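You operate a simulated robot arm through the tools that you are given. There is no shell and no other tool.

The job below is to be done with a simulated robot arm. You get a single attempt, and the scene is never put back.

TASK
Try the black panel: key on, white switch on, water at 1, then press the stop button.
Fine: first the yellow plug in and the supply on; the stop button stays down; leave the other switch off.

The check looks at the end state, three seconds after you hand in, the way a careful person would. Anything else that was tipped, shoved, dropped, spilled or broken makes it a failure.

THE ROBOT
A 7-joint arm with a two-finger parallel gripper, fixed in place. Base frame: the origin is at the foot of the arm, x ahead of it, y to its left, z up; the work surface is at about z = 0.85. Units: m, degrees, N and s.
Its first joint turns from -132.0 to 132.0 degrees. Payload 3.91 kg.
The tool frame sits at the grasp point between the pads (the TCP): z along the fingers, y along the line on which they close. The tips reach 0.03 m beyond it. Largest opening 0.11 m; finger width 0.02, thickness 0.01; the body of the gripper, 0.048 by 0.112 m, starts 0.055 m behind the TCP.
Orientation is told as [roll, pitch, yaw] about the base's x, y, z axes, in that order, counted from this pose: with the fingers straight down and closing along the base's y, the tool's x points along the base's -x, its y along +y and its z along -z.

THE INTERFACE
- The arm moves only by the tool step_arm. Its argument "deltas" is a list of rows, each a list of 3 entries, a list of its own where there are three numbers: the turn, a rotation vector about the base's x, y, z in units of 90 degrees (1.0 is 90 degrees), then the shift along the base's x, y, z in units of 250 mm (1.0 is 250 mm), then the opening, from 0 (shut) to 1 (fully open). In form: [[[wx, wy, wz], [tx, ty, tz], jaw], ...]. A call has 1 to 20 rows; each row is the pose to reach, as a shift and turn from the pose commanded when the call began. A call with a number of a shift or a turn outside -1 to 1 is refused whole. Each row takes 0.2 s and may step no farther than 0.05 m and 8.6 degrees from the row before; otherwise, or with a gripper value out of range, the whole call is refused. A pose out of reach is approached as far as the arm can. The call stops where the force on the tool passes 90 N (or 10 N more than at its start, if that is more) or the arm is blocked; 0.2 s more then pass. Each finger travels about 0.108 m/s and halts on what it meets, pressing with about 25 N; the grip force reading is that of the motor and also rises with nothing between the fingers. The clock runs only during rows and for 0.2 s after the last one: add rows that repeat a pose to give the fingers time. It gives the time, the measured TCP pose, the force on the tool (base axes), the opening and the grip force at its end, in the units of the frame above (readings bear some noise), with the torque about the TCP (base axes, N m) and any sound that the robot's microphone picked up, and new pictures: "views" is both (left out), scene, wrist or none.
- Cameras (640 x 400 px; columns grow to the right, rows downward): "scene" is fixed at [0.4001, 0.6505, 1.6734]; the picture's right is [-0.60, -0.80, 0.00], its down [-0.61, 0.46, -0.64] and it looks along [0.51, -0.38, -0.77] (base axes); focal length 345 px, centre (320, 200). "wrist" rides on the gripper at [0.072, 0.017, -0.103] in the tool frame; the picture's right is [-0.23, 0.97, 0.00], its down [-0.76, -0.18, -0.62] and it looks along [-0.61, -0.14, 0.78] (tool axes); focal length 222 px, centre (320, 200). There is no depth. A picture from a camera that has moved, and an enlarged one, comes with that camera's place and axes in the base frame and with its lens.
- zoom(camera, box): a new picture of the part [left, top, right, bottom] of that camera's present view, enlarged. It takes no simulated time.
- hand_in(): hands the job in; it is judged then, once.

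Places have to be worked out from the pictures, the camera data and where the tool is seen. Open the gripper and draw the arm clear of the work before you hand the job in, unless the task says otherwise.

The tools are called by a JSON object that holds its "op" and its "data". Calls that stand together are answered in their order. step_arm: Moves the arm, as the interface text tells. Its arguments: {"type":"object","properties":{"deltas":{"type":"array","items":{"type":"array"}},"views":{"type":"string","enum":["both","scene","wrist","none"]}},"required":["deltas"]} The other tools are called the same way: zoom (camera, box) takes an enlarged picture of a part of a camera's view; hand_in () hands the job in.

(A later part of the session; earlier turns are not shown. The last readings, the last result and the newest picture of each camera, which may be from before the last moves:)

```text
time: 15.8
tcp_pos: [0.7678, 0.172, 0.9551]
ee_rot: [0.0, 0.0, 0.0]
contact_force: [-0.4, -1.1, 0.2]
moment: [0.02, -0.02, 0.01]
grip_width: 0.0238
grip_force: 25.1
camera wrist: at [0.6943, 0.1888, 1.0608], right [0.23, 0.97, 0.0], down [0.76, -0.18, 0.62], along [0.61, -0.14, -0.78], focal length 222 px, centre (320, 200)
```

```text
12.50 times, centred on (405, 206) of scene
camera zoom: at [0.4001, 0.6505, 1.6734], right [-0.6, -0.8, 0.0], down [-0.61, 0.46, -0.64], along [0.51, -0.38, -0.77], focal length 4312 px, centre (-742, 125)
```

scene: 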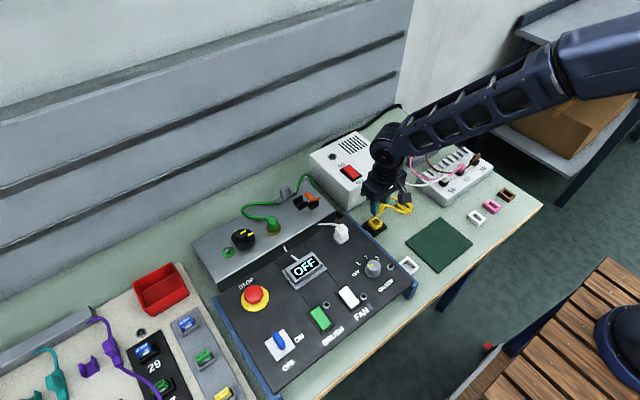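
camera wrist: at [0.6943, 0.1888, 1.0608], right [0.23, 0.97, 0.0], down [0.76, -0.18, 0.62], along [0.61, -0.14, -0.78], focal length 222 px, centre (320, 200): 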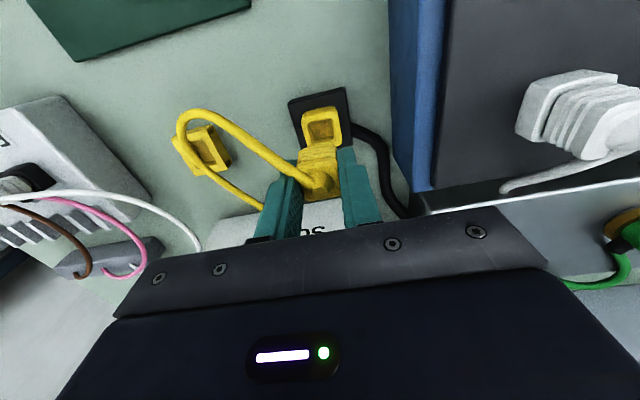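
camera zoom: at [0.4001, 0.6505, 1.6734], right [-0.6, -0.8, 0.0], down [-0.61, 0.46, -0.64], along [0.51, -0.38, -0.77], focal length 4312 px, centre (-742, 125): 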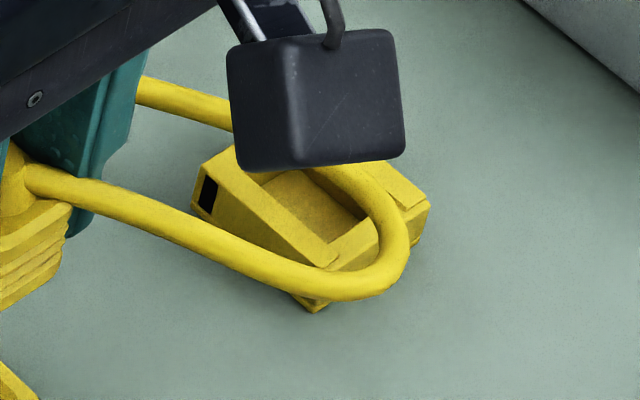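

The holder is undisturbed. Relative to the TCP I estimate the socket centre at (-3.5, +2.7) mm and the plug centre near 0, so I'll correct by (-4, +3) mm and lower partway to check again.

{"op": "step_arm", "data": {"deltas": [[[0, 0, 0], [-0.016, 0.012, 0], 0], [[0, 0, 0], [-0.016, 0.012, -0.04], 0], [[0, 0, 0], [-0.016, 0.012, -0.08], 0], [[0, 0, 0], [-0.016, 0.012, -0.1], 0], [[0, 0, 0], [-0.016, 0.012, -0.1], 0]], "views": "both"}}

{"op": "zoom", "data": {"camera": "wrist", "box": [285, 90, 365, 200]}}

{"op": "zoom", "data": {"camera": "scene", "box": [355, 195, 405, 240]}}

```text
time: 17.0
tcp_pos: [0.7623, 0.1751, 0.9302]
ee_rot: [0.0, -0.1, 0.0]
contact_force: [0.2, -0.2, -0.5]
moment: [0.02, -0.01, 0.02]
grip_width: 0.024
grip_force: 24.7
camera wrist: at [0.6897, 0.1912, 1.0349], right [0.23, 0.97, 0.0], down [0.76, -0.18, 0.62], along [0.61, -0.14, -0.78], focal length 222 px, centre (320, 200)
```

scene: 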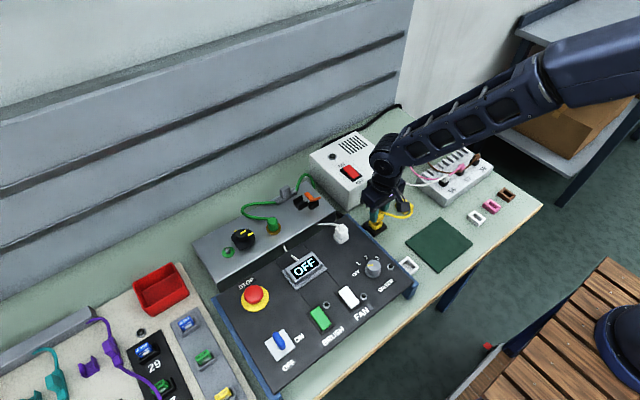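
wrist: 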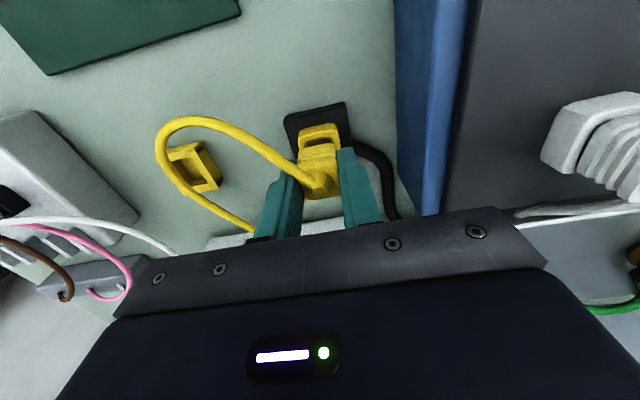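

```text
3.64 times, centred on (325, 145) of wrist
camera zoom: at [0.6897, 0.1912, 1.0349], right [0.23, 0.97, 0.0], down [0.76, -0.18, 0.62], along [0.61, -0.14, -0.78], focal length 808 px, centre (302, 400)
```

zoom: 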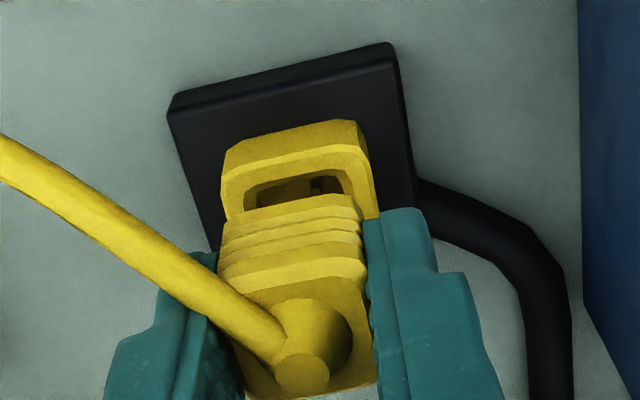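

```text
8.89 times, centred on (380, 218) of scene
camera zoom: at [0.4001, 0.6505, 1.6734], right [-0.6, -0.8, 0.0], down [-0.61, 0.46, -0.64], along [0.51, -0.38, -0.77], focal length 3066 px, centre (-213, 44)
```

zoom: 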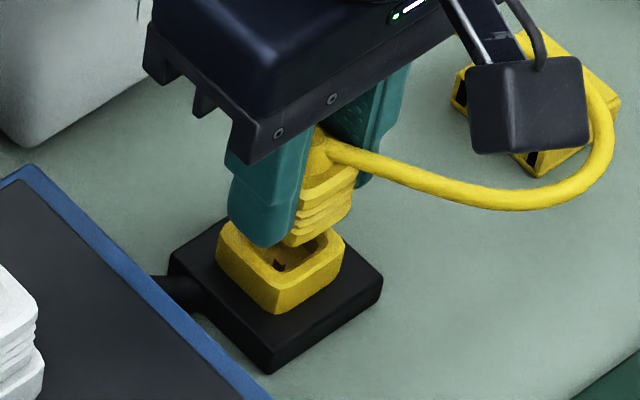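

The plug and the socket opening are now aligned within about 1 mm by my measurements. I'll lower in small steps and watch the contact force.

{"op": "step_arm", "data": {"deltas": [[[0, 0, 0], [0, 0, -0.012], 0], [[0, 0, 0], [0, 0, -0.024], 0], [[0, 0, 0], [0, 0, -0.036], 0]], "views": "wrist"}}

{"op": "zoom", "data": {"camera": "wrist", "box": [285, 90, 365, 200]}}

{"op": "zoom", "data": {"camera": "scene", "box": [355, 195, 405, 240]}}

```text
time: 17.8
tcp_pos: [0.7615, 0.1761, 0.9201]
ee_rot: [0.0, 0.0, 0.1]
contact_force: [0.3, 0.1, -0.3]
moment: [0.0, 0.02, 0.02]
grip_width: 0.0239
grip_force: 25.4
camera wrist: at [0.6891, 0.1917, 1.0251], right [0.23, 0.97, 0.0], down [0.76, -0.18, 0.62], along [0.61, -0.14, -0.78], focal length 222 px, centre (320, 200)
```

wrist: 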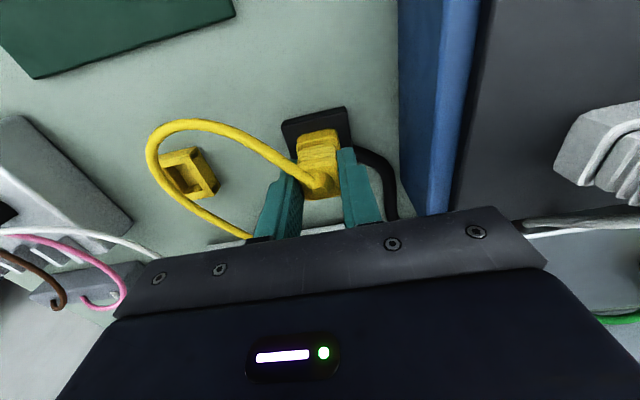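

```text
3.64 times, centred on (325, 145) of wrist
camera zoom: at [0.6891, 0.1917, 1.0251], right [0.23, 0.97, 0.0], down [0.76, -0.18, 0.62], along [0.61, -0.14, -0.78], focal length 808 px, centre (302, 400)
```

zoom: 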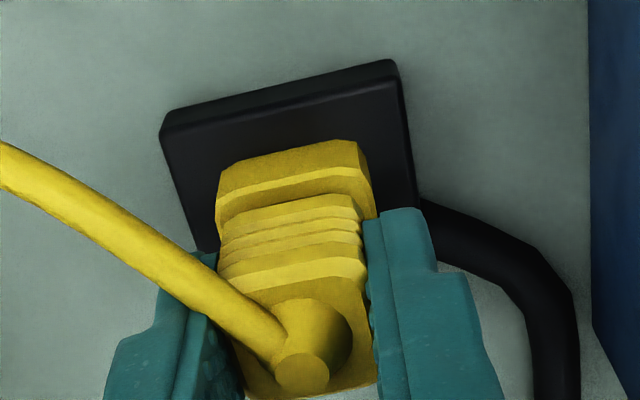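

```text
8.89 times, centred on (380, 218) of scene
camera zoom: at [0.4001, 0.6505, 1.6734], right [-0.6, -0.8, 0.0], down [-0.61, 0.46, -0.64], along [0.51, -0.38, -0.77], focal length 3066 px, centre (-213, 44)
```

zoom: 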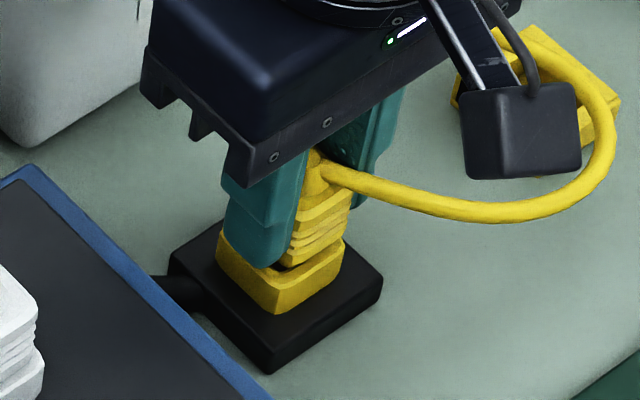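

Still no contact force, and the boot is nearly over the collar. I'll keep lowering in small steps.

{"op": "step_arm", "data": {"deltas": [[[0, 0, 0], [0, 0.002, -0.008], 0], [[0, 0, 0], [0, 0.002, -0.016], 0], [[0, 0, 0], [0, 0.002, -0.016], 0]], "views": "none"}}

```text
time: 18.6
tcp_pos: [0.7618, 0.1759, 0.9173]
ee_rot: [0.0, -0.1, 0.0]
contact_force: [3.6, 0.3, 6.3]
moment: [0.01, -0.12, -0.02]
grip_width: 0.0238
grip_force: 25.3
```

Contact has started: 6 N upward and 3.6 N toward +x, so the plug is catching on the -x side of the collar. I'll shift about 1.5 mm in +x and look at the force again.

{"op": "step_arm", "data": {"deltas": [[[0, 0, 0], [0.003, 0, 0.002], 0], [[0, 0, 0], [0.006, 0, 0], 0], [[0, 0, 0], [0.006, 0, -0.004], 0], [[0, 0, 0], [0.006, 0, -0.004], 0]], "views": "wrist"}}

{"op": "zoom", "data": {"camera": "wrist", "box": [285, 90, 365, 200]}}

```text
time: 19.6
tcp_pos: [0.7645, 0.1768, 0.9166]
ee_rot: [0.1, 0.0, 0.0]
contact_force: [0.3, -0.2, 5.1]
moment: [0.01, 0.01, 0.0]
grip_width: 0.0241
grip_force: 25.0
camera wrist: at [0.6912, 0.1923, 1.0213], right [0.23, 0.97, 0.0], down [0.76, -0.18, 0.62], along [0.61, -0.14, -0.78], focal length 222 px, centre (320, 200)
```

wrist: 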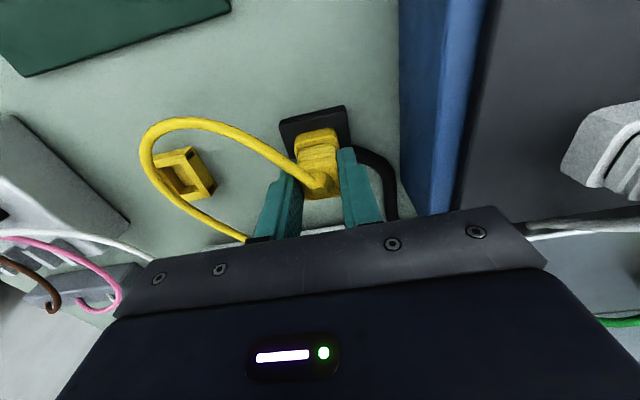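

```text
3.64 times, centred on (325, 145) of wrist
camera zoom: at [0.6912, 0.1923, 1.0213], right [0.23, 0.97, 0.0], down [0.76, -0.18, 0.62], along [0.61, -0.14, -0.78], focal length 808 px, centre (302, 400)
```

zoom: 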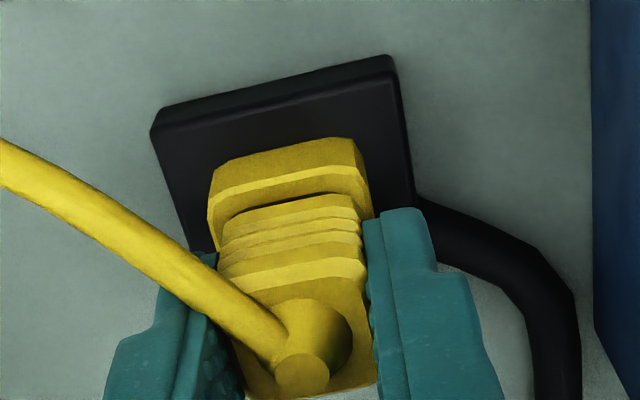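

The side force is gone and the margins around the boot look even. I'll keep pressing down slowly.

{"op": "step_arm", "data": {"deltas": [[[0, 0, 0], [0, 0, -0.008], 0], [[0, 0, 0], [0, 0, -0.016], 0]], "views": "none"}}

```text
time: 20.2
tcp_pos: [0.7624, 0.1769, 0.912]
ee_rot: [0.0, 0.1, 0.0]
contact_force: [-2.5, 0.1, 8.7]
moment: [-0.01, 0.14, -0.03]
grip_width: 0.024
grip_force: 24.9
```

{"op": "step_arm", "data": {"deltas": [[[0, 0, 0], [-0.002, 0, -0.006], 0], [[0, 0, 0], [-0.003, 0, -0.012], 0]], "views": "wrist"}}

{"op": "zoom", "data": {"camera": "wrist", "box": [285, 90, 365, 200]}}

{"op": "zoom", "data": {"camera": "scene", "box": [355, 195, 405, 240]}}

```text
time: 20.8
tcp_pos: [0.763, 0.1753, 0.9108]
ee_rot: [0.1, -0.3, 0.0]
contact_force: [-5.2, 3.5, 32.4]
moment: [0.05, 0.15, 0.02]
grip_width: 0.0242
grip_force: 25.0
camera wrist: at [0.6907, 0.1919, 1.0149], right [0.23, 0.97, 0.0], down [0.76, -0.18, 0.63], along [0.61, -0.14, -0.78], focal length 222 px, centre (320, 200)
```

wrist: 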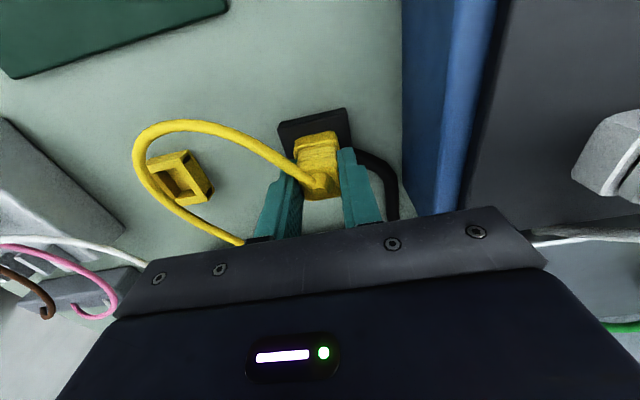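

```text
3.64 times, centred on (325, 145) of wrist
camera zoom: at [0.6907, 0.1919, 1.0149], right [0.23, 0.97, 0.0], down [0.76, -0.18, 0.63], along [0.61, -0.14, -0.78], focal length 808 px, centre (302, 400)
```

zoom: 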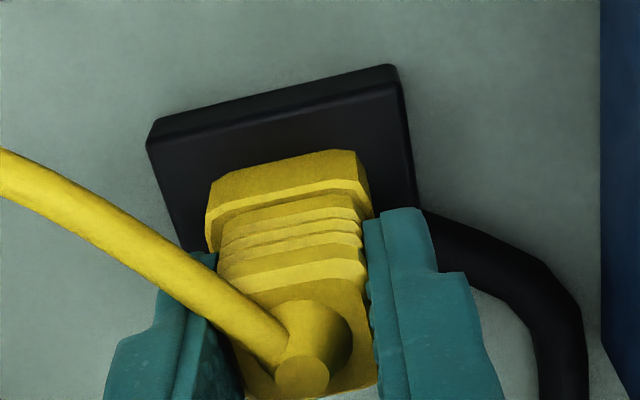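

```text
8.89 times, centred on (380, 218) of scene
camera zoom: at [0.4001, 0.6505, 1.6734], right [-0.6, -0.8, 0.0], down [-0.61, 0.46, -0.64], along [0.51, -0.38, -0.77], focal length 3066 px, centre (-213, 44)
```

zoom: 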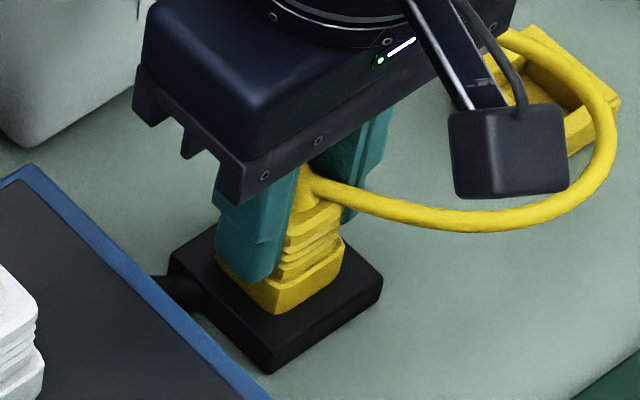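

The force rose to 32 N at TCP z 0.911. The plug may be fully seated, or the fingertips may be resting on the collar rim. I'll open the jaws a little and back straight up to look.

{"op": "step_arm", "data": {"deltas": [[[0, 0, 0], [0, 0, 0.004], 0.4], [[0, 0, 0], [0, 0, 0.004], 0.4], [[0, 0, 0], [0, 0, 0.06], 0.4], [[0, 0, 0], [-0.04, 0, 0.16], 0.4], [[0, 0, 0], [-0.08, 0, 0.28], 0.4], [[0, 0, 0], [-0.08, 0, 0.32], 0.4], [[0, 0, 0], [-0.08, 0, 0.32], 0.4]], "views": "both"}}

{"op": "zoom", "data": {"camera": "wrist", "box": [270, 60, 390, 180]}}

{"op": "zoom", "data": {"camera": "scene", "box": [325, 195, 405, 255]}}

```text
time: 22.4
tcp_pos: [0.7438, 0.1766, 0.9886]
ee_rot: [0.0, 0.0, -0.1]
contact_force: [0.3, 0.5, 0.0]
moment: [0.0, 0.03, 0.0]
grip_width: 0.0441
grip_force: 0.0
camera wrist: at [0.6717, 0.1927, 1.093], right [0.23, 0.97, 0.0], down [0.76, -0.18, 0.62], along [0.61, -0.14, -0.78], focal length 222 px, centre (320, 200)
```

scene: 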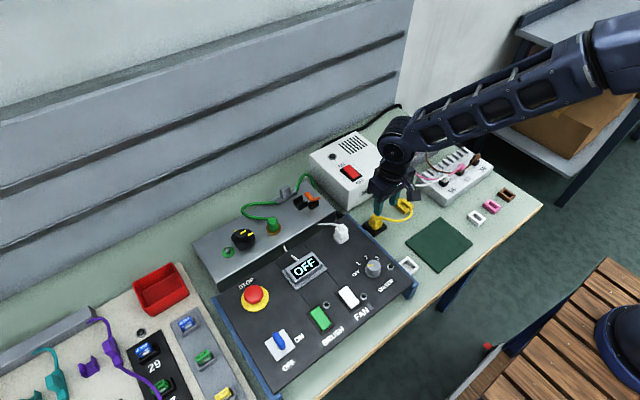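
wrist: 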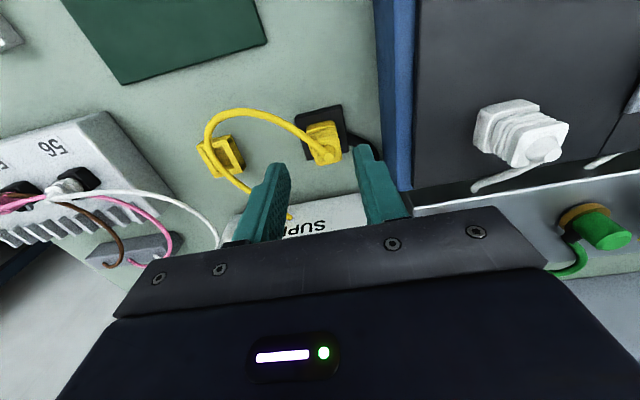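

```text
3.33 times, centred on (330, 120) of wrist
camera zoom: at [0.6717, 0.1927, 1.093], right [0.23, 0.97, 0.0], down [0.76, -0.18, 0.62], along [0.61, -0.14, -0.78], focal length 740 px, centre (287, 467)
```

zoom: 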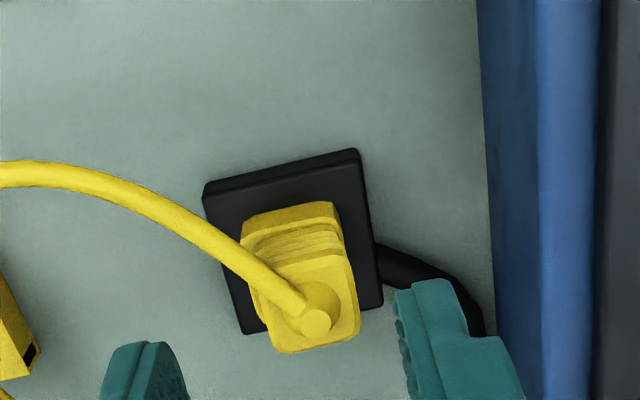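

```text
6.67 times, centred on (365, 225) of scene
camera zoom: at [0.4001, 0.6505, 1.6734], right [-0.6, -0.8, 0.0], down [-0.61, 0.46, -0.64], along [0.51, -0.38, -0.77], focal length 2300 px, centre (20, 33)
```

zoom: 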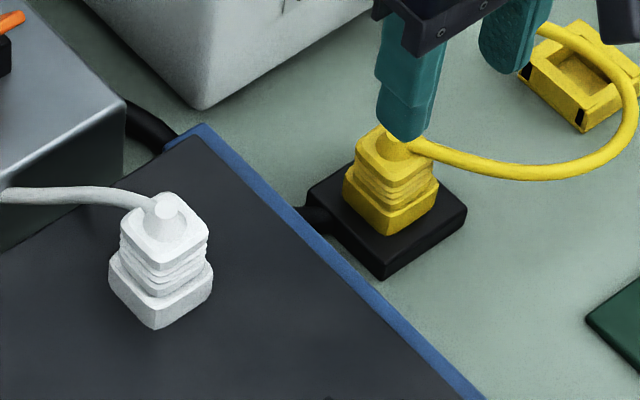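

{"op": "zoom", "data": {"camera": "scene", "box": [360, 210, 395, 240]}}

{"op": "zoom", "data": {"camera": "scene", "box": [325, 218, 360, 248]}}

```text
13.33 times, centred on (378, 225) of scene
camera zoom: at [0.4001, 0.6505, 1.6734], right [-0.6, -0.8, 0.0], down [-0.61, 0.46, -0.64], along [0.51, -0.38, -0.77], focal length 4600 px, centre (-447, -133)
```

zoom: 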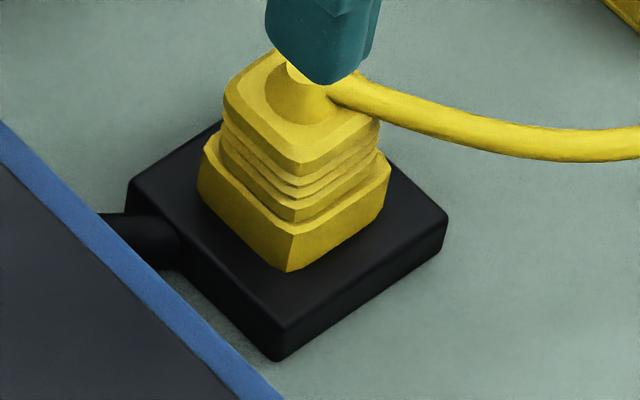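

```text
13.33 times, centred on (342, 233) of scene
camera zoom: at [0.4001, 0.6505, 1.6734], right [-0.6, -0.8, 0.0], down [-0.61, 0.46, -0.64], along [0.51, -0.38, -0.77], focal length 4600 px, centre (20, -240)
```

zoom: 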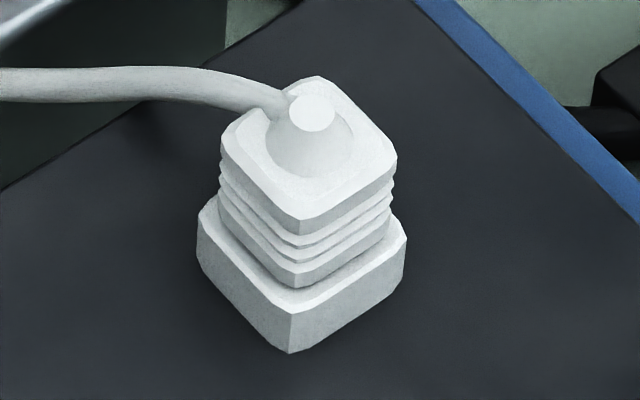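

The yellow plug now sits in its collar the same way as the white plug on the panel, with its ribs just above the rim. Next is the supply switch: I'll raise up and move over it for a close look.

{"op": "step_arm", "data": {"deltas": [[[0, 0, 0], [0, 0, 0.18], 0.4], [[0, 0, 0], [0, 0, 0.36], 0.2], [[0, 0, 0], [0.15, -0.02, 0.36], 0], [[0, 0, 0], [0.3, -0.04, 0.36], 0], [[0, 0, 0], [0.44, -0.064, 0.36], 0], [[0, 0, 0], [0.467, -0.064, 0.36], 0], [[0, 0, 0], [0.467, -0.064, 0.36], 0]], "views": "both"}}

{"op": "zoom", "data": {"camera": "wrist", "box": [240, 60, 440, 200]}}

{"op": "zoom", "data": {"camera": "scene", "box": [305, 130, 405, 200]}}

```text
time: 24.0
tcp_pos: [0.8586, 0.16, 1.08]
ee_rot: [0.1, 0.0, 0.0]
contact_force: [-0.1, -0.9, -0.4]
moment: [0.01, -0.03, 0.0]
grip_width: 0.0002
grip_force: 25.3
camera wrist: at [0.787, 0.1765, 1.1846], right [0.23, 0.97, 0.0], down [0.76, -0.18, 0.62], along [0.61, -0.14, -0.78], focal length 222 px, centre (320, 200)
```

scene: 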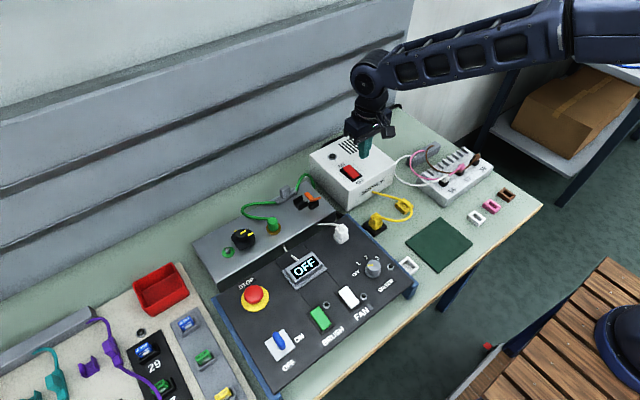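
wrist: 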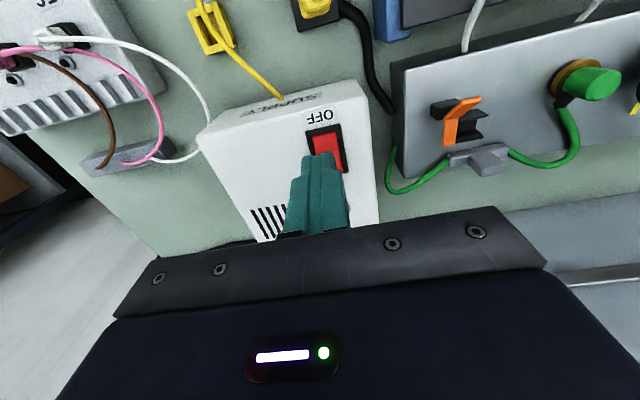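

```text
2.86 times, centred on (340, 130) of wrist
camera zoom: at [0.787, 0.1765, 1.1846], right [0.23, 0.97, 0.0], down [0.76, -0.18, 0.62], along [0.61, -0.14, -0.78], focal length 635 px, centre (263, 400)
```

zoom: 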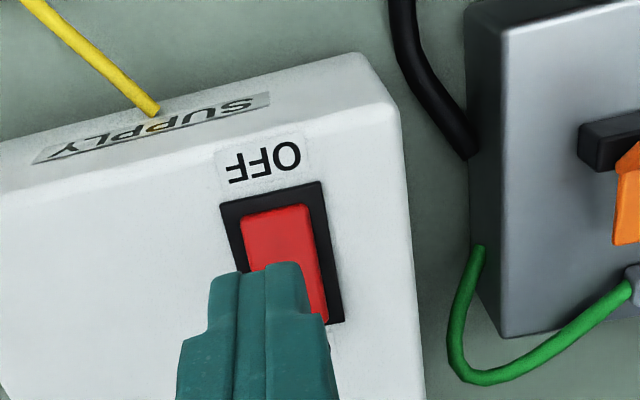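

```text
5.71 times, centred on (355, 165) of scene
camera zoom: at [0.4001, 0.6505, 1.6734], right [-0.6, -0.8, 0.0], down [-0.61, 0.46, -0.64], along [0.51, -0.38, -0.77], focal length 1971 px, centre (120, 400)
```

zoom: 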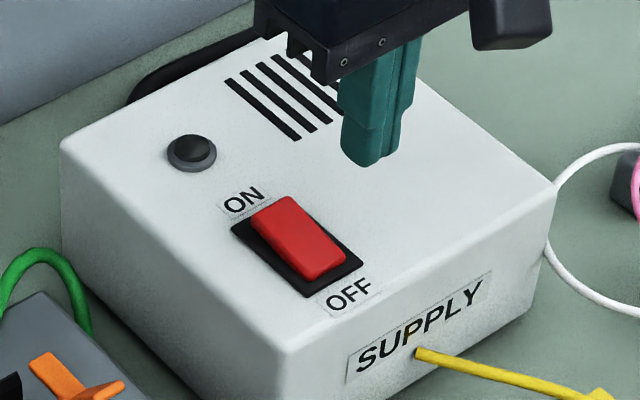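

The rocker runs along x with its ON end at +x, and the frame spans about x 0.870–0.928 and y 0.142–0.178. The ON end is raised, so the switch is off; I'll bring the closed fingertips above the ON end at (0.919, 0.160).

{"op": "step_arm", "data": {"deltas": [[[0, 0, 0], [0.12, 0.002, 0], 0], [[0, 0, 0], [0.236, 0.002, 0], 0], [[0, 0, 0], [0.236, 0.002, -0.12], 0], [[0, 0, 0], [0.236, 0.002, -0.236], 0], [[0, 0, 0], [0.236, 0.002, -0.236], 0]], "views": "both"}}

{"op": "zoom", "data": {"camera": "wrist", "box": [240, 60, 440, 200]}}

{"op": "zoom", "data": {"camera": "scene", "box": [305, 130, 405, 200]}}

```text
time: 25.2
tcp_pos: [0.9206, 0.1631, 1.0196]
ee_rot: [0.0, 0.0, 0.0]
contact_force: [-0.4, -0.4, 0.5]
moment: [0.0, -0.02, 0.01]
grip_width: 0.0
grip_force: 25.1
camera wrist: at [0.8471, 0.1784, 1.1232], right [0.23, 0.97, 0.0], down [0.76, -0.18, 0.62], along [0.61, -0.14, -0.78], focal length 222 px, centre (320, 200)
```

scene: 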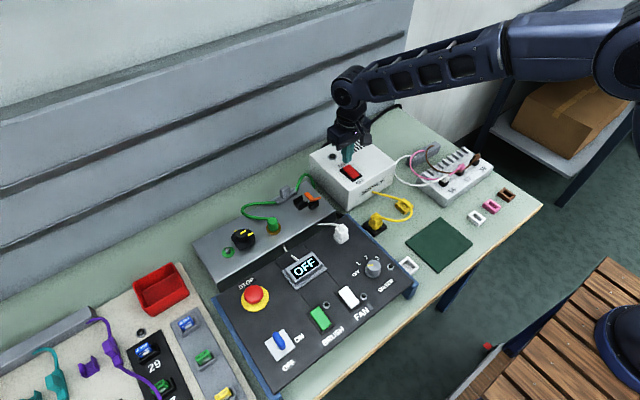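
wrist: 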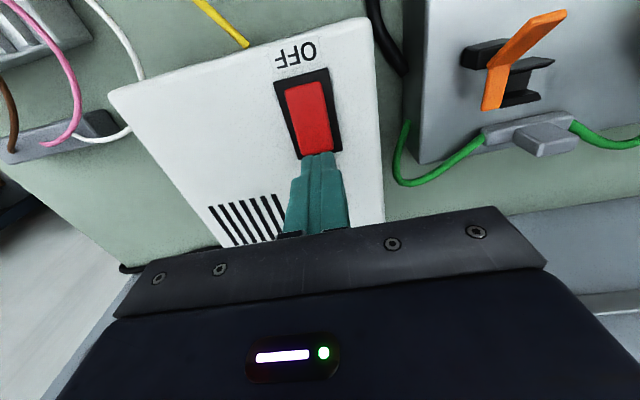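

```text
2.86 times, centred on (340, 130) of wrist
camera zoom: at [0.8471, 0.1784, 1.1232], right [0.23, 0.97, 0.0], down [0.76, -0.18, 0.62], along [0.61, -0.14, -0.78], focal length 635 px, centre (263, 400)
```

zoom: 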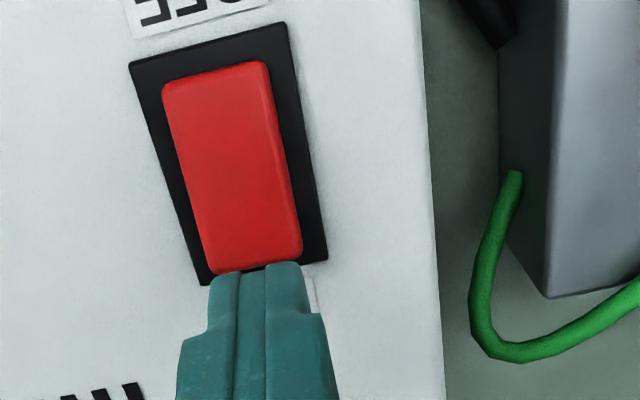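

```text
5.71 times, centred on (355, 165) of scene
camera zoom: at [0.4001, 0.6505, 1.6734], right [-0.6, -0.8, 0.0], down [-0.61, 0.46, -0.64], along [0.51, -0.38, -0.77], focal length 1971 px, centre (120, 400)
```

zoom: 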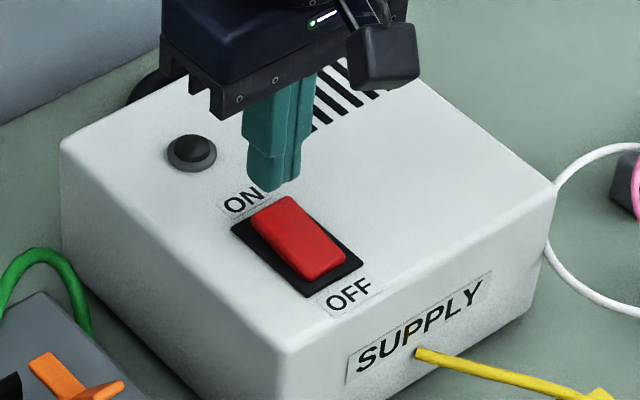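

The ON end of the rocker is right at the TCP's x, and the rocker centre is about 21 mm back. I'll shift 5 mm back and 2 mm toward -y, then press down gradually.

{"op": "step_arm", "data": {"deltas": [[[0, 0, 0], [-0.02, -0.008, 0], 0], [[0, 0, 0], [-0.02, -0.008, -0.03], 0], [[0, 0, 0], [-0.02, -0.008, -0.06], 0], [[0, 0, 0], [-0.02, -0.008, -0.076], 0]], "views": "none"}}

```text
time: 26.2
tcp_pos: [0.9151, 0.1579, 1.0025]
ee_rot: [0.0, 0.0, 0.0]
contact_force: [-0.8, 0.2, -0.3]
moment: [0.0, 0.02, 0.01]
grip_width: 0.0
grip_force: 25.1
```

{"op": "step_arm", "data": {"deltas": [[[0, 0, 0], [0, 0, -0.008], 0], [[0, 0, 0], [0, 0, -0.016], 0], [[0, 0, 0], [0, 0, -0.024], 0]], "views": "both"}}

{"op": "zoom", "data": {"camera": "scene", "box": [305, 130, 405, 200]}}

```text
time: 27.0
tcp_pos: [0.9131, 0.1599, 0.9957]
ee_rot: [-0.1, 0.1, 0.1]
contact_force: [0.6, 0.3, -1.0]
moment: [-0.02, -0.01, 0.01]
grip_width: 0.0
grip_force: 25.4
camera wrist: at [0.8405, 0.1759, 1.1005], right [0.23, 0.97, 0.0], down [0.76, -0.18, 0.62], along [0.61, -0.14, -0.78], focal length 222 px, centre (320, 200)
```

scene: 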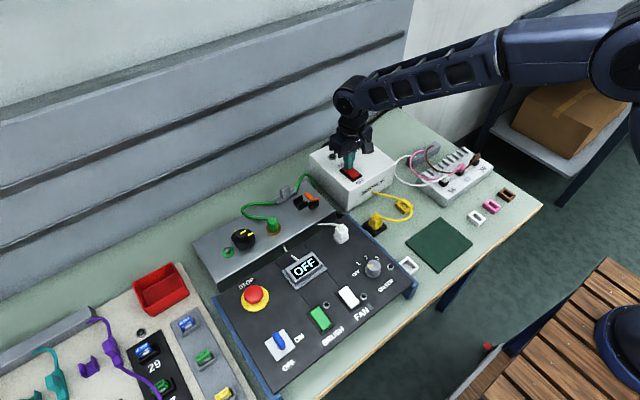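
wrist: 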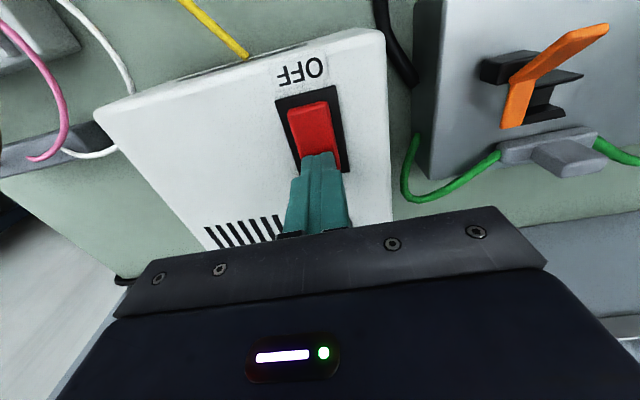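

```text
5.71 times, centred on (355, 165) of scene
camera zoom: at [0.4001, 0.6505, 1.6734], right [-0.6, -0.8, 0.0], down [-0.61, 0.46, -0.64], along [0.51, -0.38, -0.77], focal length 1971 px, centre (120, 400)
```

zoom: 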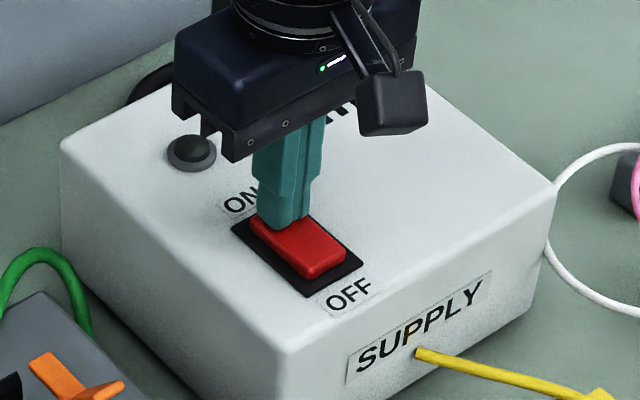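

The fingertips are just about touching the rocker. Continuing down a few more millimetres.

{"op": "step_arm", "data": {"deltas": [[[0, 0, 0], [0, 0, -0.006], 0], [[0, 0, 0], [0, 0, -0.012], 0], [[0, 0, 0], [0, 0, -0.018], 0]], "views": "none"}}

```text
time: 27.8
tcp_pos: [0.9128, 0.1597, 0.9951]
ee_rot: [0.0, -0.3, 0.0]
contact_force: [-3.0, 4.5, 54.3]
moment: [0.09, 0.64, -0.13]
grip_width: 0.0
grip_force: 24.8
```

The force reached 54 N at a tip height of about 0.965, so something is blocking. I'll look at the rocker before doing anything else.

{"op": "step_arm", "data": {"deltas": [[[0, 0, 0], [0, 0, 0.012], 0], [[0, 0, 0], [0, 0, 0.02], 0]], "views": "both"}}

{"op": "zoom", "data": {"camera": "scene", "box": [330, 150, 375, 185]}}

{"op": "zoom", "data": {"camera": "wrist", "box": [250, 60, 390, 200]}}

```text
time: 28.4
tcp_pos: [0.9137, 0.1584, 0.9946]
ee_rot: [0.0, 0.0, 0.0]
contact_force: [12.2, 14.2, 31.6]
moment: [0.37, -0.05, -0.11]
grip_width: 0.0
grip_force: 25.1
camera wrist: at [0.8412, 0.1755, 1.0999], right [0.23, 0.97, 0.0], down [0.76, -0.18, 0.62], along [0.61, -0.14, -0.78], focal length 222 px, centre (320, 200)
```

scene: 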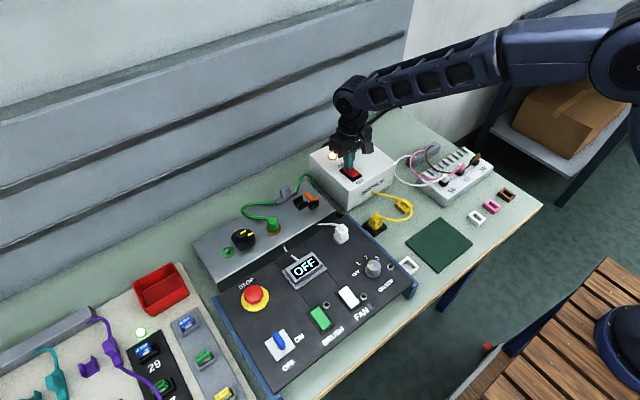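
wrist: 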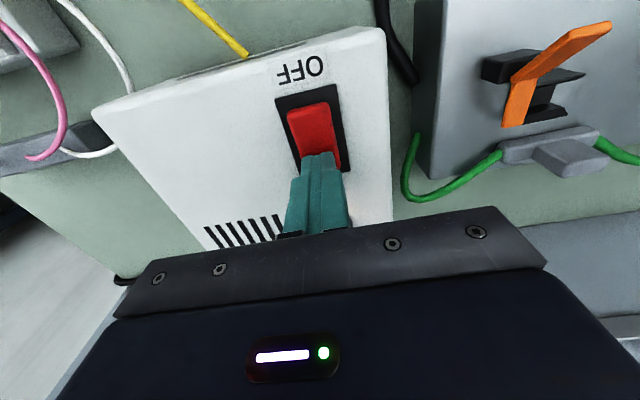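

```text
11.43 times, centred on (352, 168) of scene
camera zoom: at [0.4001, 0.6505, 1.6734], right [-0.6, -0.8, 0.0], down [-0.61, 0.46, -0.64], along [0.51, -0.38, -0.77], focal length 3942 px, centre (-51, 571)
```

zoom: 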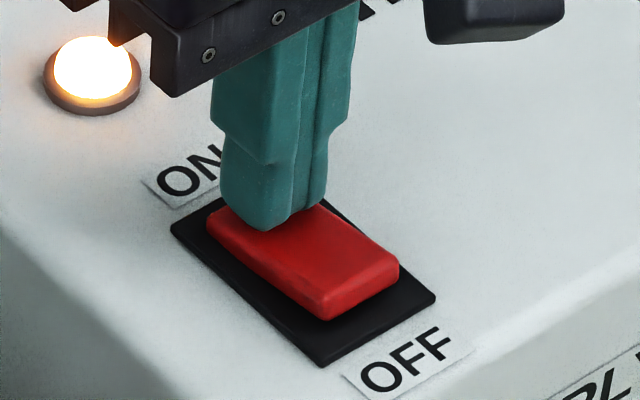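

```text
2.86 times, centred on (320, 130) of wrist
camera zoom: at [0.8412, 0.1755, 1.0999], right [0.23, 0.97, 0.0], down [0.76, -0.18, 0.62], along [0.61, -0.14, -0.78], focal length 635 px, centre (320, 400)
```

zoom: 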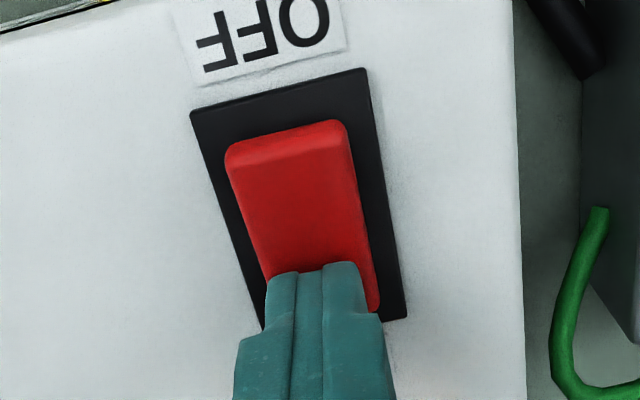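

The supply switch is on: the supply lamp is lit orange and a green lamp came on at the left board. I'll lift away and travel over to the black panel.

{"op": "step_arm", "data": {"deltas": [[[0, 0, 0], [0, 0, 0.1], 0], [[0, 0, 0], [0, 0, 0.26], 0], [[0, 0, 0], [-0.1, 0.1, 0.38], 0], [[0, 0, 0], [-0.22, 0.2, 0.45], 0], [[0, 0, 0], [-0.36, 0.32, 0.5], 0], [[0, 0, 0], [-0.5, 0.44, 0.55], 0], [[0, 0, 0], [-0.64, 0.56, 0.6], 0], [[0, 0, 0], [-0.78, 0.68, 0.6], 0], [[0, 0, 0], [-0.92, 0.8, 0.6], 0], [[0, 0, 0], [-1.0, 0.9, 0.6], 0], [[0, 0, 0], [-1.0, 0.9, 0.6], 0]], "views": "both"}}

{"op": "zoom", "data": {"camera": "scene", "box": [220, 230, 420, 390]}}

```text
time: 30.8
tcp_pos: [0.6654, 0.3842, 1.1467]
ee_rot: [-0.1, 0.1, 0.0]
contact_force: [0.1, -0.6, 0.8]
moment: [-0.01, 0.04, 0.03]
grip_width: 0.0
grip_force: 24.9
camera wrist: at [0.5928, 0.4004, 1.2512], right [0.23, 0.97, 0.0], down [0.76, -0.18, 0.62], along [0.61, -0.14, -0.78], focal length 222 px, centre (320, 200)
```

scene: 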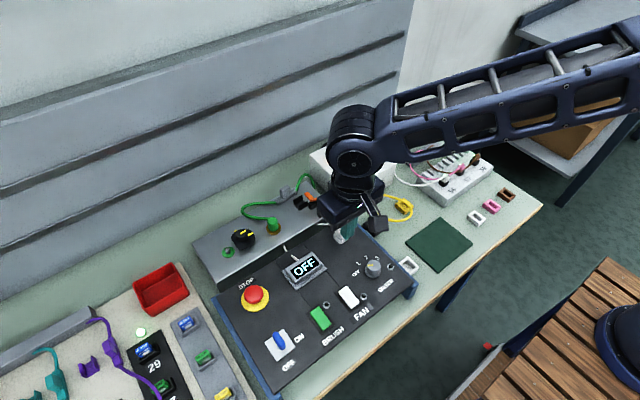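
wrist: 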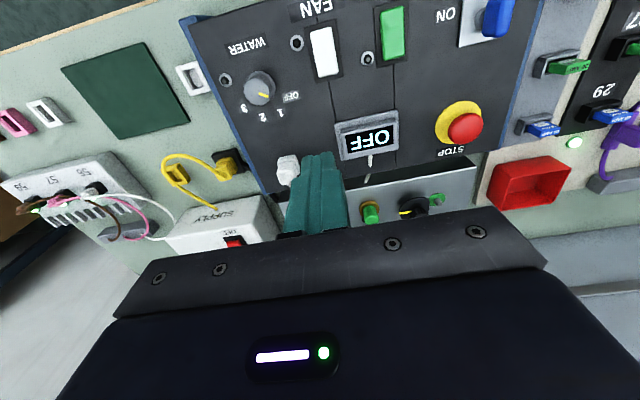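

```text
2.50 times, centred on (320, 310) of scene
camera zoom: at [0.4001, 0.6505, 1.6734], right [-0.6, -0.8, 0.0], down [-0.61, 0.46, -0.64], along [0.51, -0.38, -0.77], focal length 862 px, centre (320, -75)
```

zoom: 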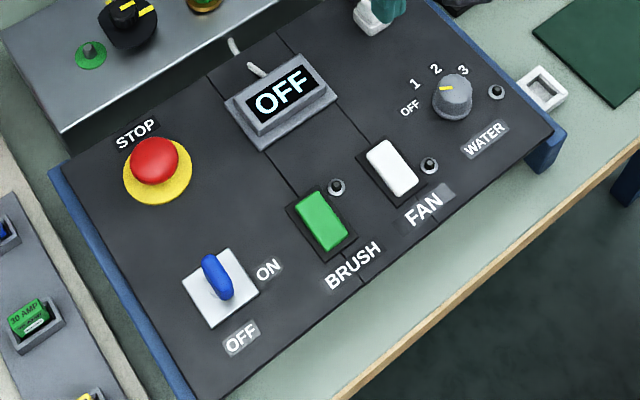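

I can now see the panel well from the wrist; its surface is around z 0.92–0.93. I'll move over the blue key for a close look.

{"op": "step_arm", "data": {"deltas": [[[0, 0, 0], [-0.02, 0.16, 0], 0], [[0, 0, 0], [-0.05, 0.32, 0], 0], [[0, 0, 0], [-0.08, 0.48, 0], 0], [[0, 0, 0], [-0.11, 0.62, -0.1], 0], [[0, 0, 0], [-0.136, 0.706, -0.22], 0], [[0, 0, 0], [-0.136, 0.706, -0.26], 0], [[0, 0, 0], [-0.136, 0.706, -0.26], 0]], "views": "both"}}

{"op": "zoom", "data": {"camera": "wrist", "box": [230, 30, 430, 190]}}

```text
time: 32.4
tcp_pos: [0.6269, 0.5625, 1.0795]
ee_rot: [-0.1, 0.0, 0.1]
contact_force: [0.0, -0.5, 0.1]
moment: [-0.03, 0.05, -0.03]
grip_width: 0.0
grip_force: 24.7
camera wrist: at [0.5553, 0.5775, 1.1852], right [0.23, 0.97, 0.0], down [0.76, -0.18, 0.62], along [0.61, -0.14, -0.78], focal length 222 px, centre (320, 200)
```

scene: 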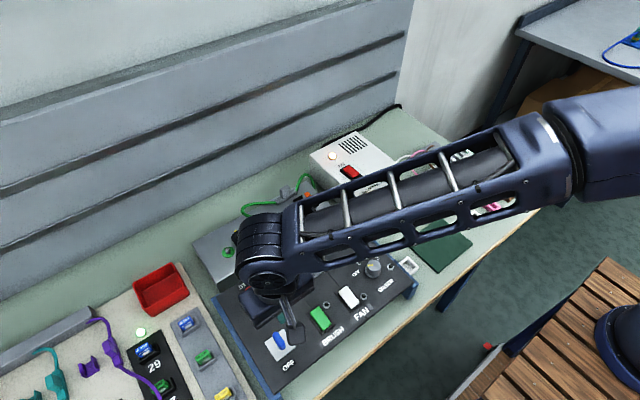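
wrist: 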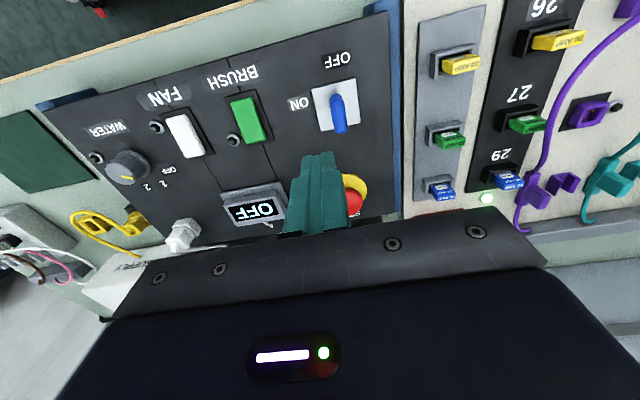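

```text
2.50 times, centred on (330, 110) of wrist
camera zoom: at [0.5553, 0.5775, 1.1852], right [0.23, 0.97, 0.0], down [0.76, -0.18, 0.62], along [0.61, -0.14, -0.78], focal length 555 px, centre (295, 425)
```

zoom: 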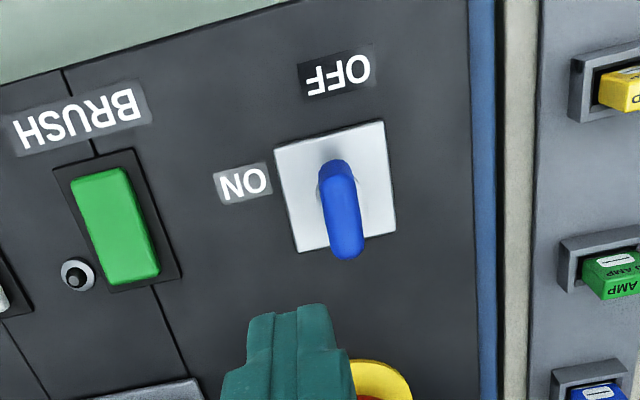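

The key sits on a 46 mm white plate centred near (0.635, 0.578). The handle currently lines up with OFF (-x) and ON is on the -y side. I'll zoom in on the handle's shape.

{"op": "zoom", "data": {"camera": "wrist", "box": [300, 60, 380, 140]}}

{"op": "zoom", "data": {"camera": "scene", "box": [255, 315, 310, 375]}}

```text
5.00 times, centred on (340, 100) of wrist
camera zoom: at [0.5553, 0.5775, 1.1852], right [0.23, 0.97, 0.0], down [0.76, -0.18, 0.62], along [0.61, -0.14, -0.78], focal length 1111 px, centre (220, 700)
```

zoom: 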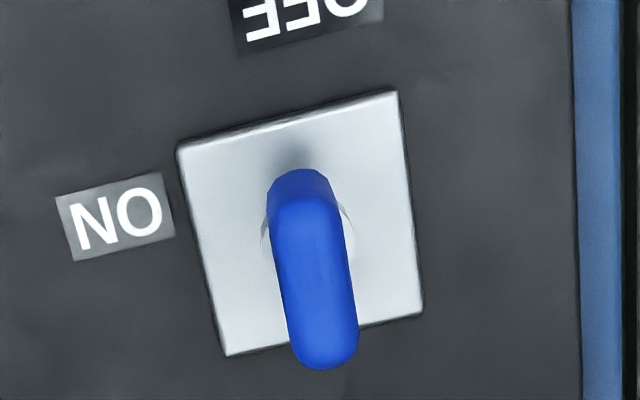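

```text
6.67 times, centred on (282, 345) of scene
camera zoom: at [0.4001, 0.6505, 1.6734], right [-0.6, -0.8, 0.0], down [-0.61, 0.46, -0.64], along [0.51, -0.38, -0.77], focal length 2300 px, centre (570, -767)
```

zoom: 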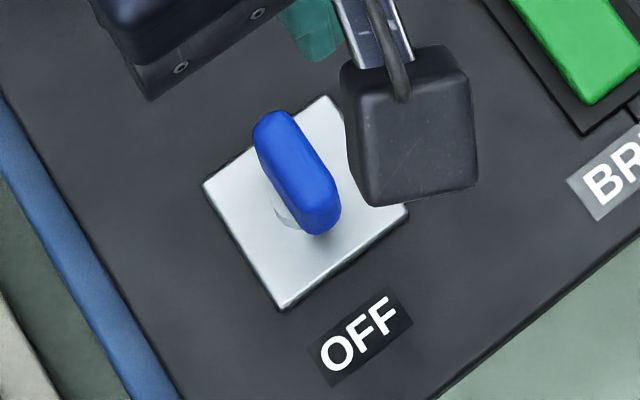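

The handle is a horizontal blue bar, about 35 × 15 mm, on a round post centred near (0.636, 0.578) with its top near z 0.95. I'll open partway and hover above it to check alignment before gripping.

{"op": "step_arm", "data": {"deltas": [[[0, 0, 0], [0.012, 0.036, 0], 0.2], [[0, 0, 0], [0.024, 0.072, 0], 0.4], [[0, 0, 0], [0.024, 0.072, -0.12], 0.4], [[0, 0, 0], [0.024, 0.072, -0.24], 0.4], [[0, 0, 0], [0.024, 0.072, -0.36], 0.4], [[0, 0, 0], [0.024, 0.072, -0.36], 0.4]], "views": "both"}}

{"op": "zoom", "data": {"camera": "wrist", "box": [240, 90, 400, 210]}}

{"op": "zoom", "data": {"camera": "scene", "box": [245, 300, 325, 375]}}

```text
time: 33.8
tcp_pos: [0.6363, 0.5786, 0.9912]
ee_rot: [-0.1, 0.0, 0.0]
contact_force: [0.1, -0.1, -0.3]
moment: [0.01, -0.01, -0.01]
grip_width: 0.044
grip_force: 0.0
camera wrist: at [0.5635, 0.5941, 1.0946], right [0.23, 0.97, 0.0], down [0.76, -0.18, 0.62], along [0.61, -0.14, -0.78], focal length 222 px, centre (320, 200)
```

scene: 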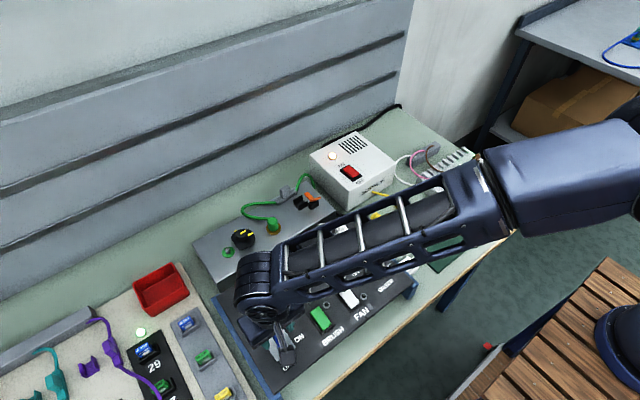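
wrist: 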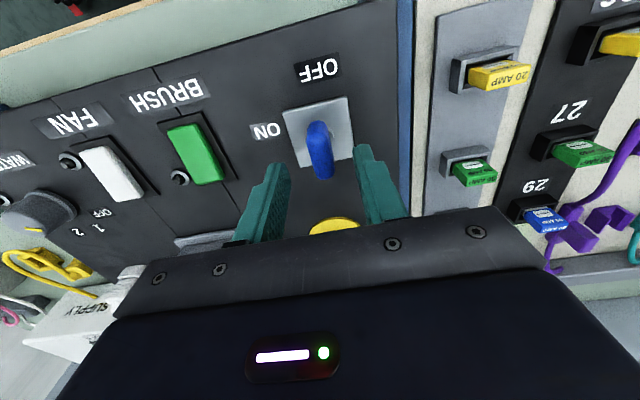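

```text
3.33 times, centred on (320, 150) of wrist
camera zoom: at [0.5635, 0.5941, 1.0946], right [0.23, 0.97, 0.0], down [0.76, -0.18, 0.62], along [0.61, -0.14, -0.78], focal length 740 px, centre (320, 367)
```

zoom: 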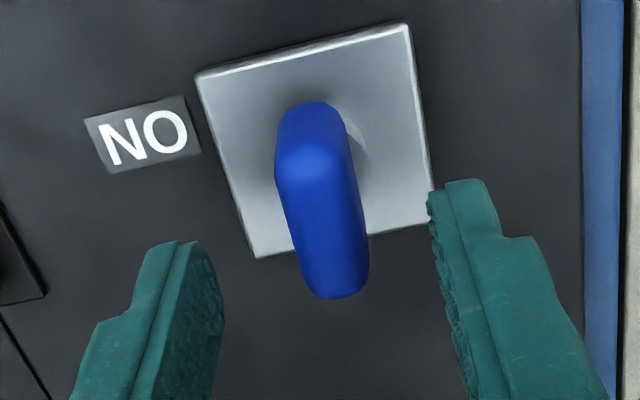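

```text
5.33 times, centred on (285, 338) of scene
camera zoom: at [0.4001, 0.6505, 1.6734], right [-0.6, -0.8, 0.0], down [-0.61, 0.46, -0.64], along [0.51, -0.38, -0.77], focal length 1840 px, centre (507, -533)
```

zoom: 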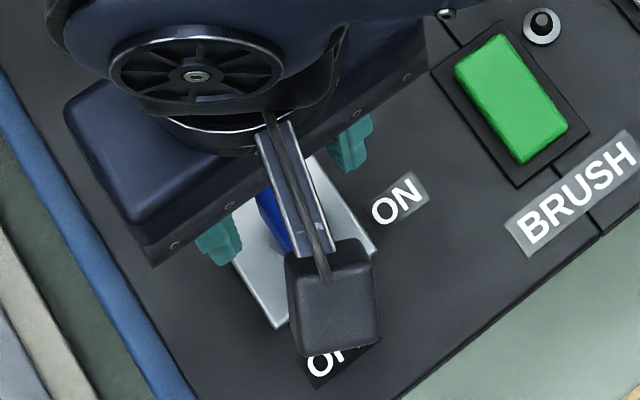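

The fingers straddle the bar, and I estimate its centre at (0.6365, 0.5785), spanning about z 0.935–0.955. I'll descend to TCP z 0.967 and close on it.

{"op": "step_arm", "data": {"deltas": [[[0, 0, 0], [0.002, 0.002, -0.04], 0.4], [[0, 0, 0], [0.002, 0.002, -0.08], 0.4], [[0, 0, 0], [0.002, 0.002, -0.094], 0.4], [[0, 0, 0], [0.002, 0.002, -0.094], 0.2], [[0, 0, 0], [0.002, 0.002, -0.094], 0.05], [[0, 0, 0], [0.002, 0.002, -0.094], 0], [[0, 0, 0], [0.002, 0.002, -0.094], 0]], "views": "wrist"}}

{"op": "zoom", "data": {"camera": "wrist", "box": [240, 90, 400, 210]}}

```text
time: 35.4
tcp_pos: [0.6363, 0.58, 0.9654]
ee_rot: [0.1, 0.0, 0.1]
contact_force: [5.4, 32.1, -4.7]
moment: [0.94, -0.64, -0.22]
grip_width: 0.0197
grip_force: 44.4
camera wrist: at [0.5636, 0.5961, 1.0711], right [0.23, 0.97, 0.0], down [0.76, -0.18, 0.62], along [0.61, -0.14, -0.78], focal length 222 px, centre (320, 200)
```

wrist: 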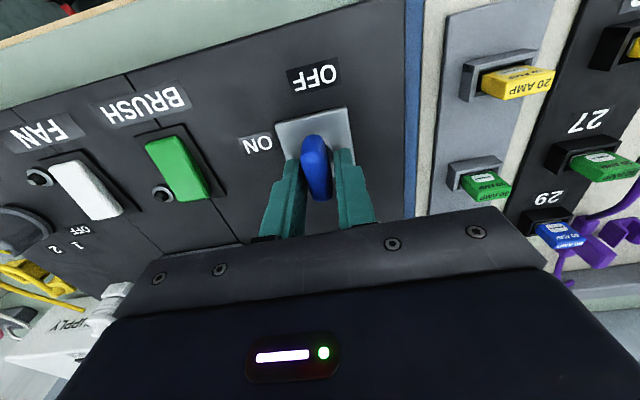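

```text
3.33 times, centred on (320, 150) of wrist
camera zoom: at [0.5636, 0.5961, 1.0711], right [0.23, 0.97, 0.0], down [0.76, -0.18, 0.62], along [0.61, -0.14, -0.78], focal length 740 px, centre (320, 367)
```

zoom: 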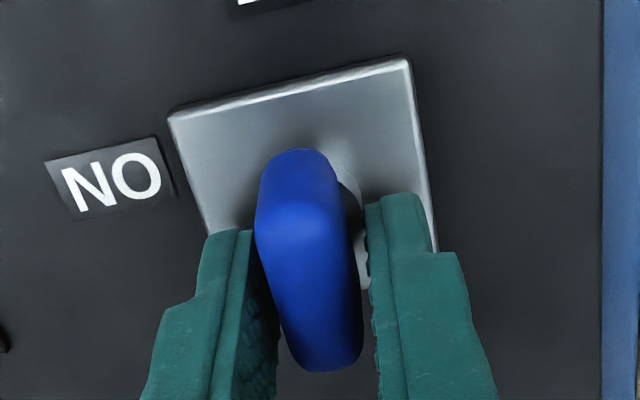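

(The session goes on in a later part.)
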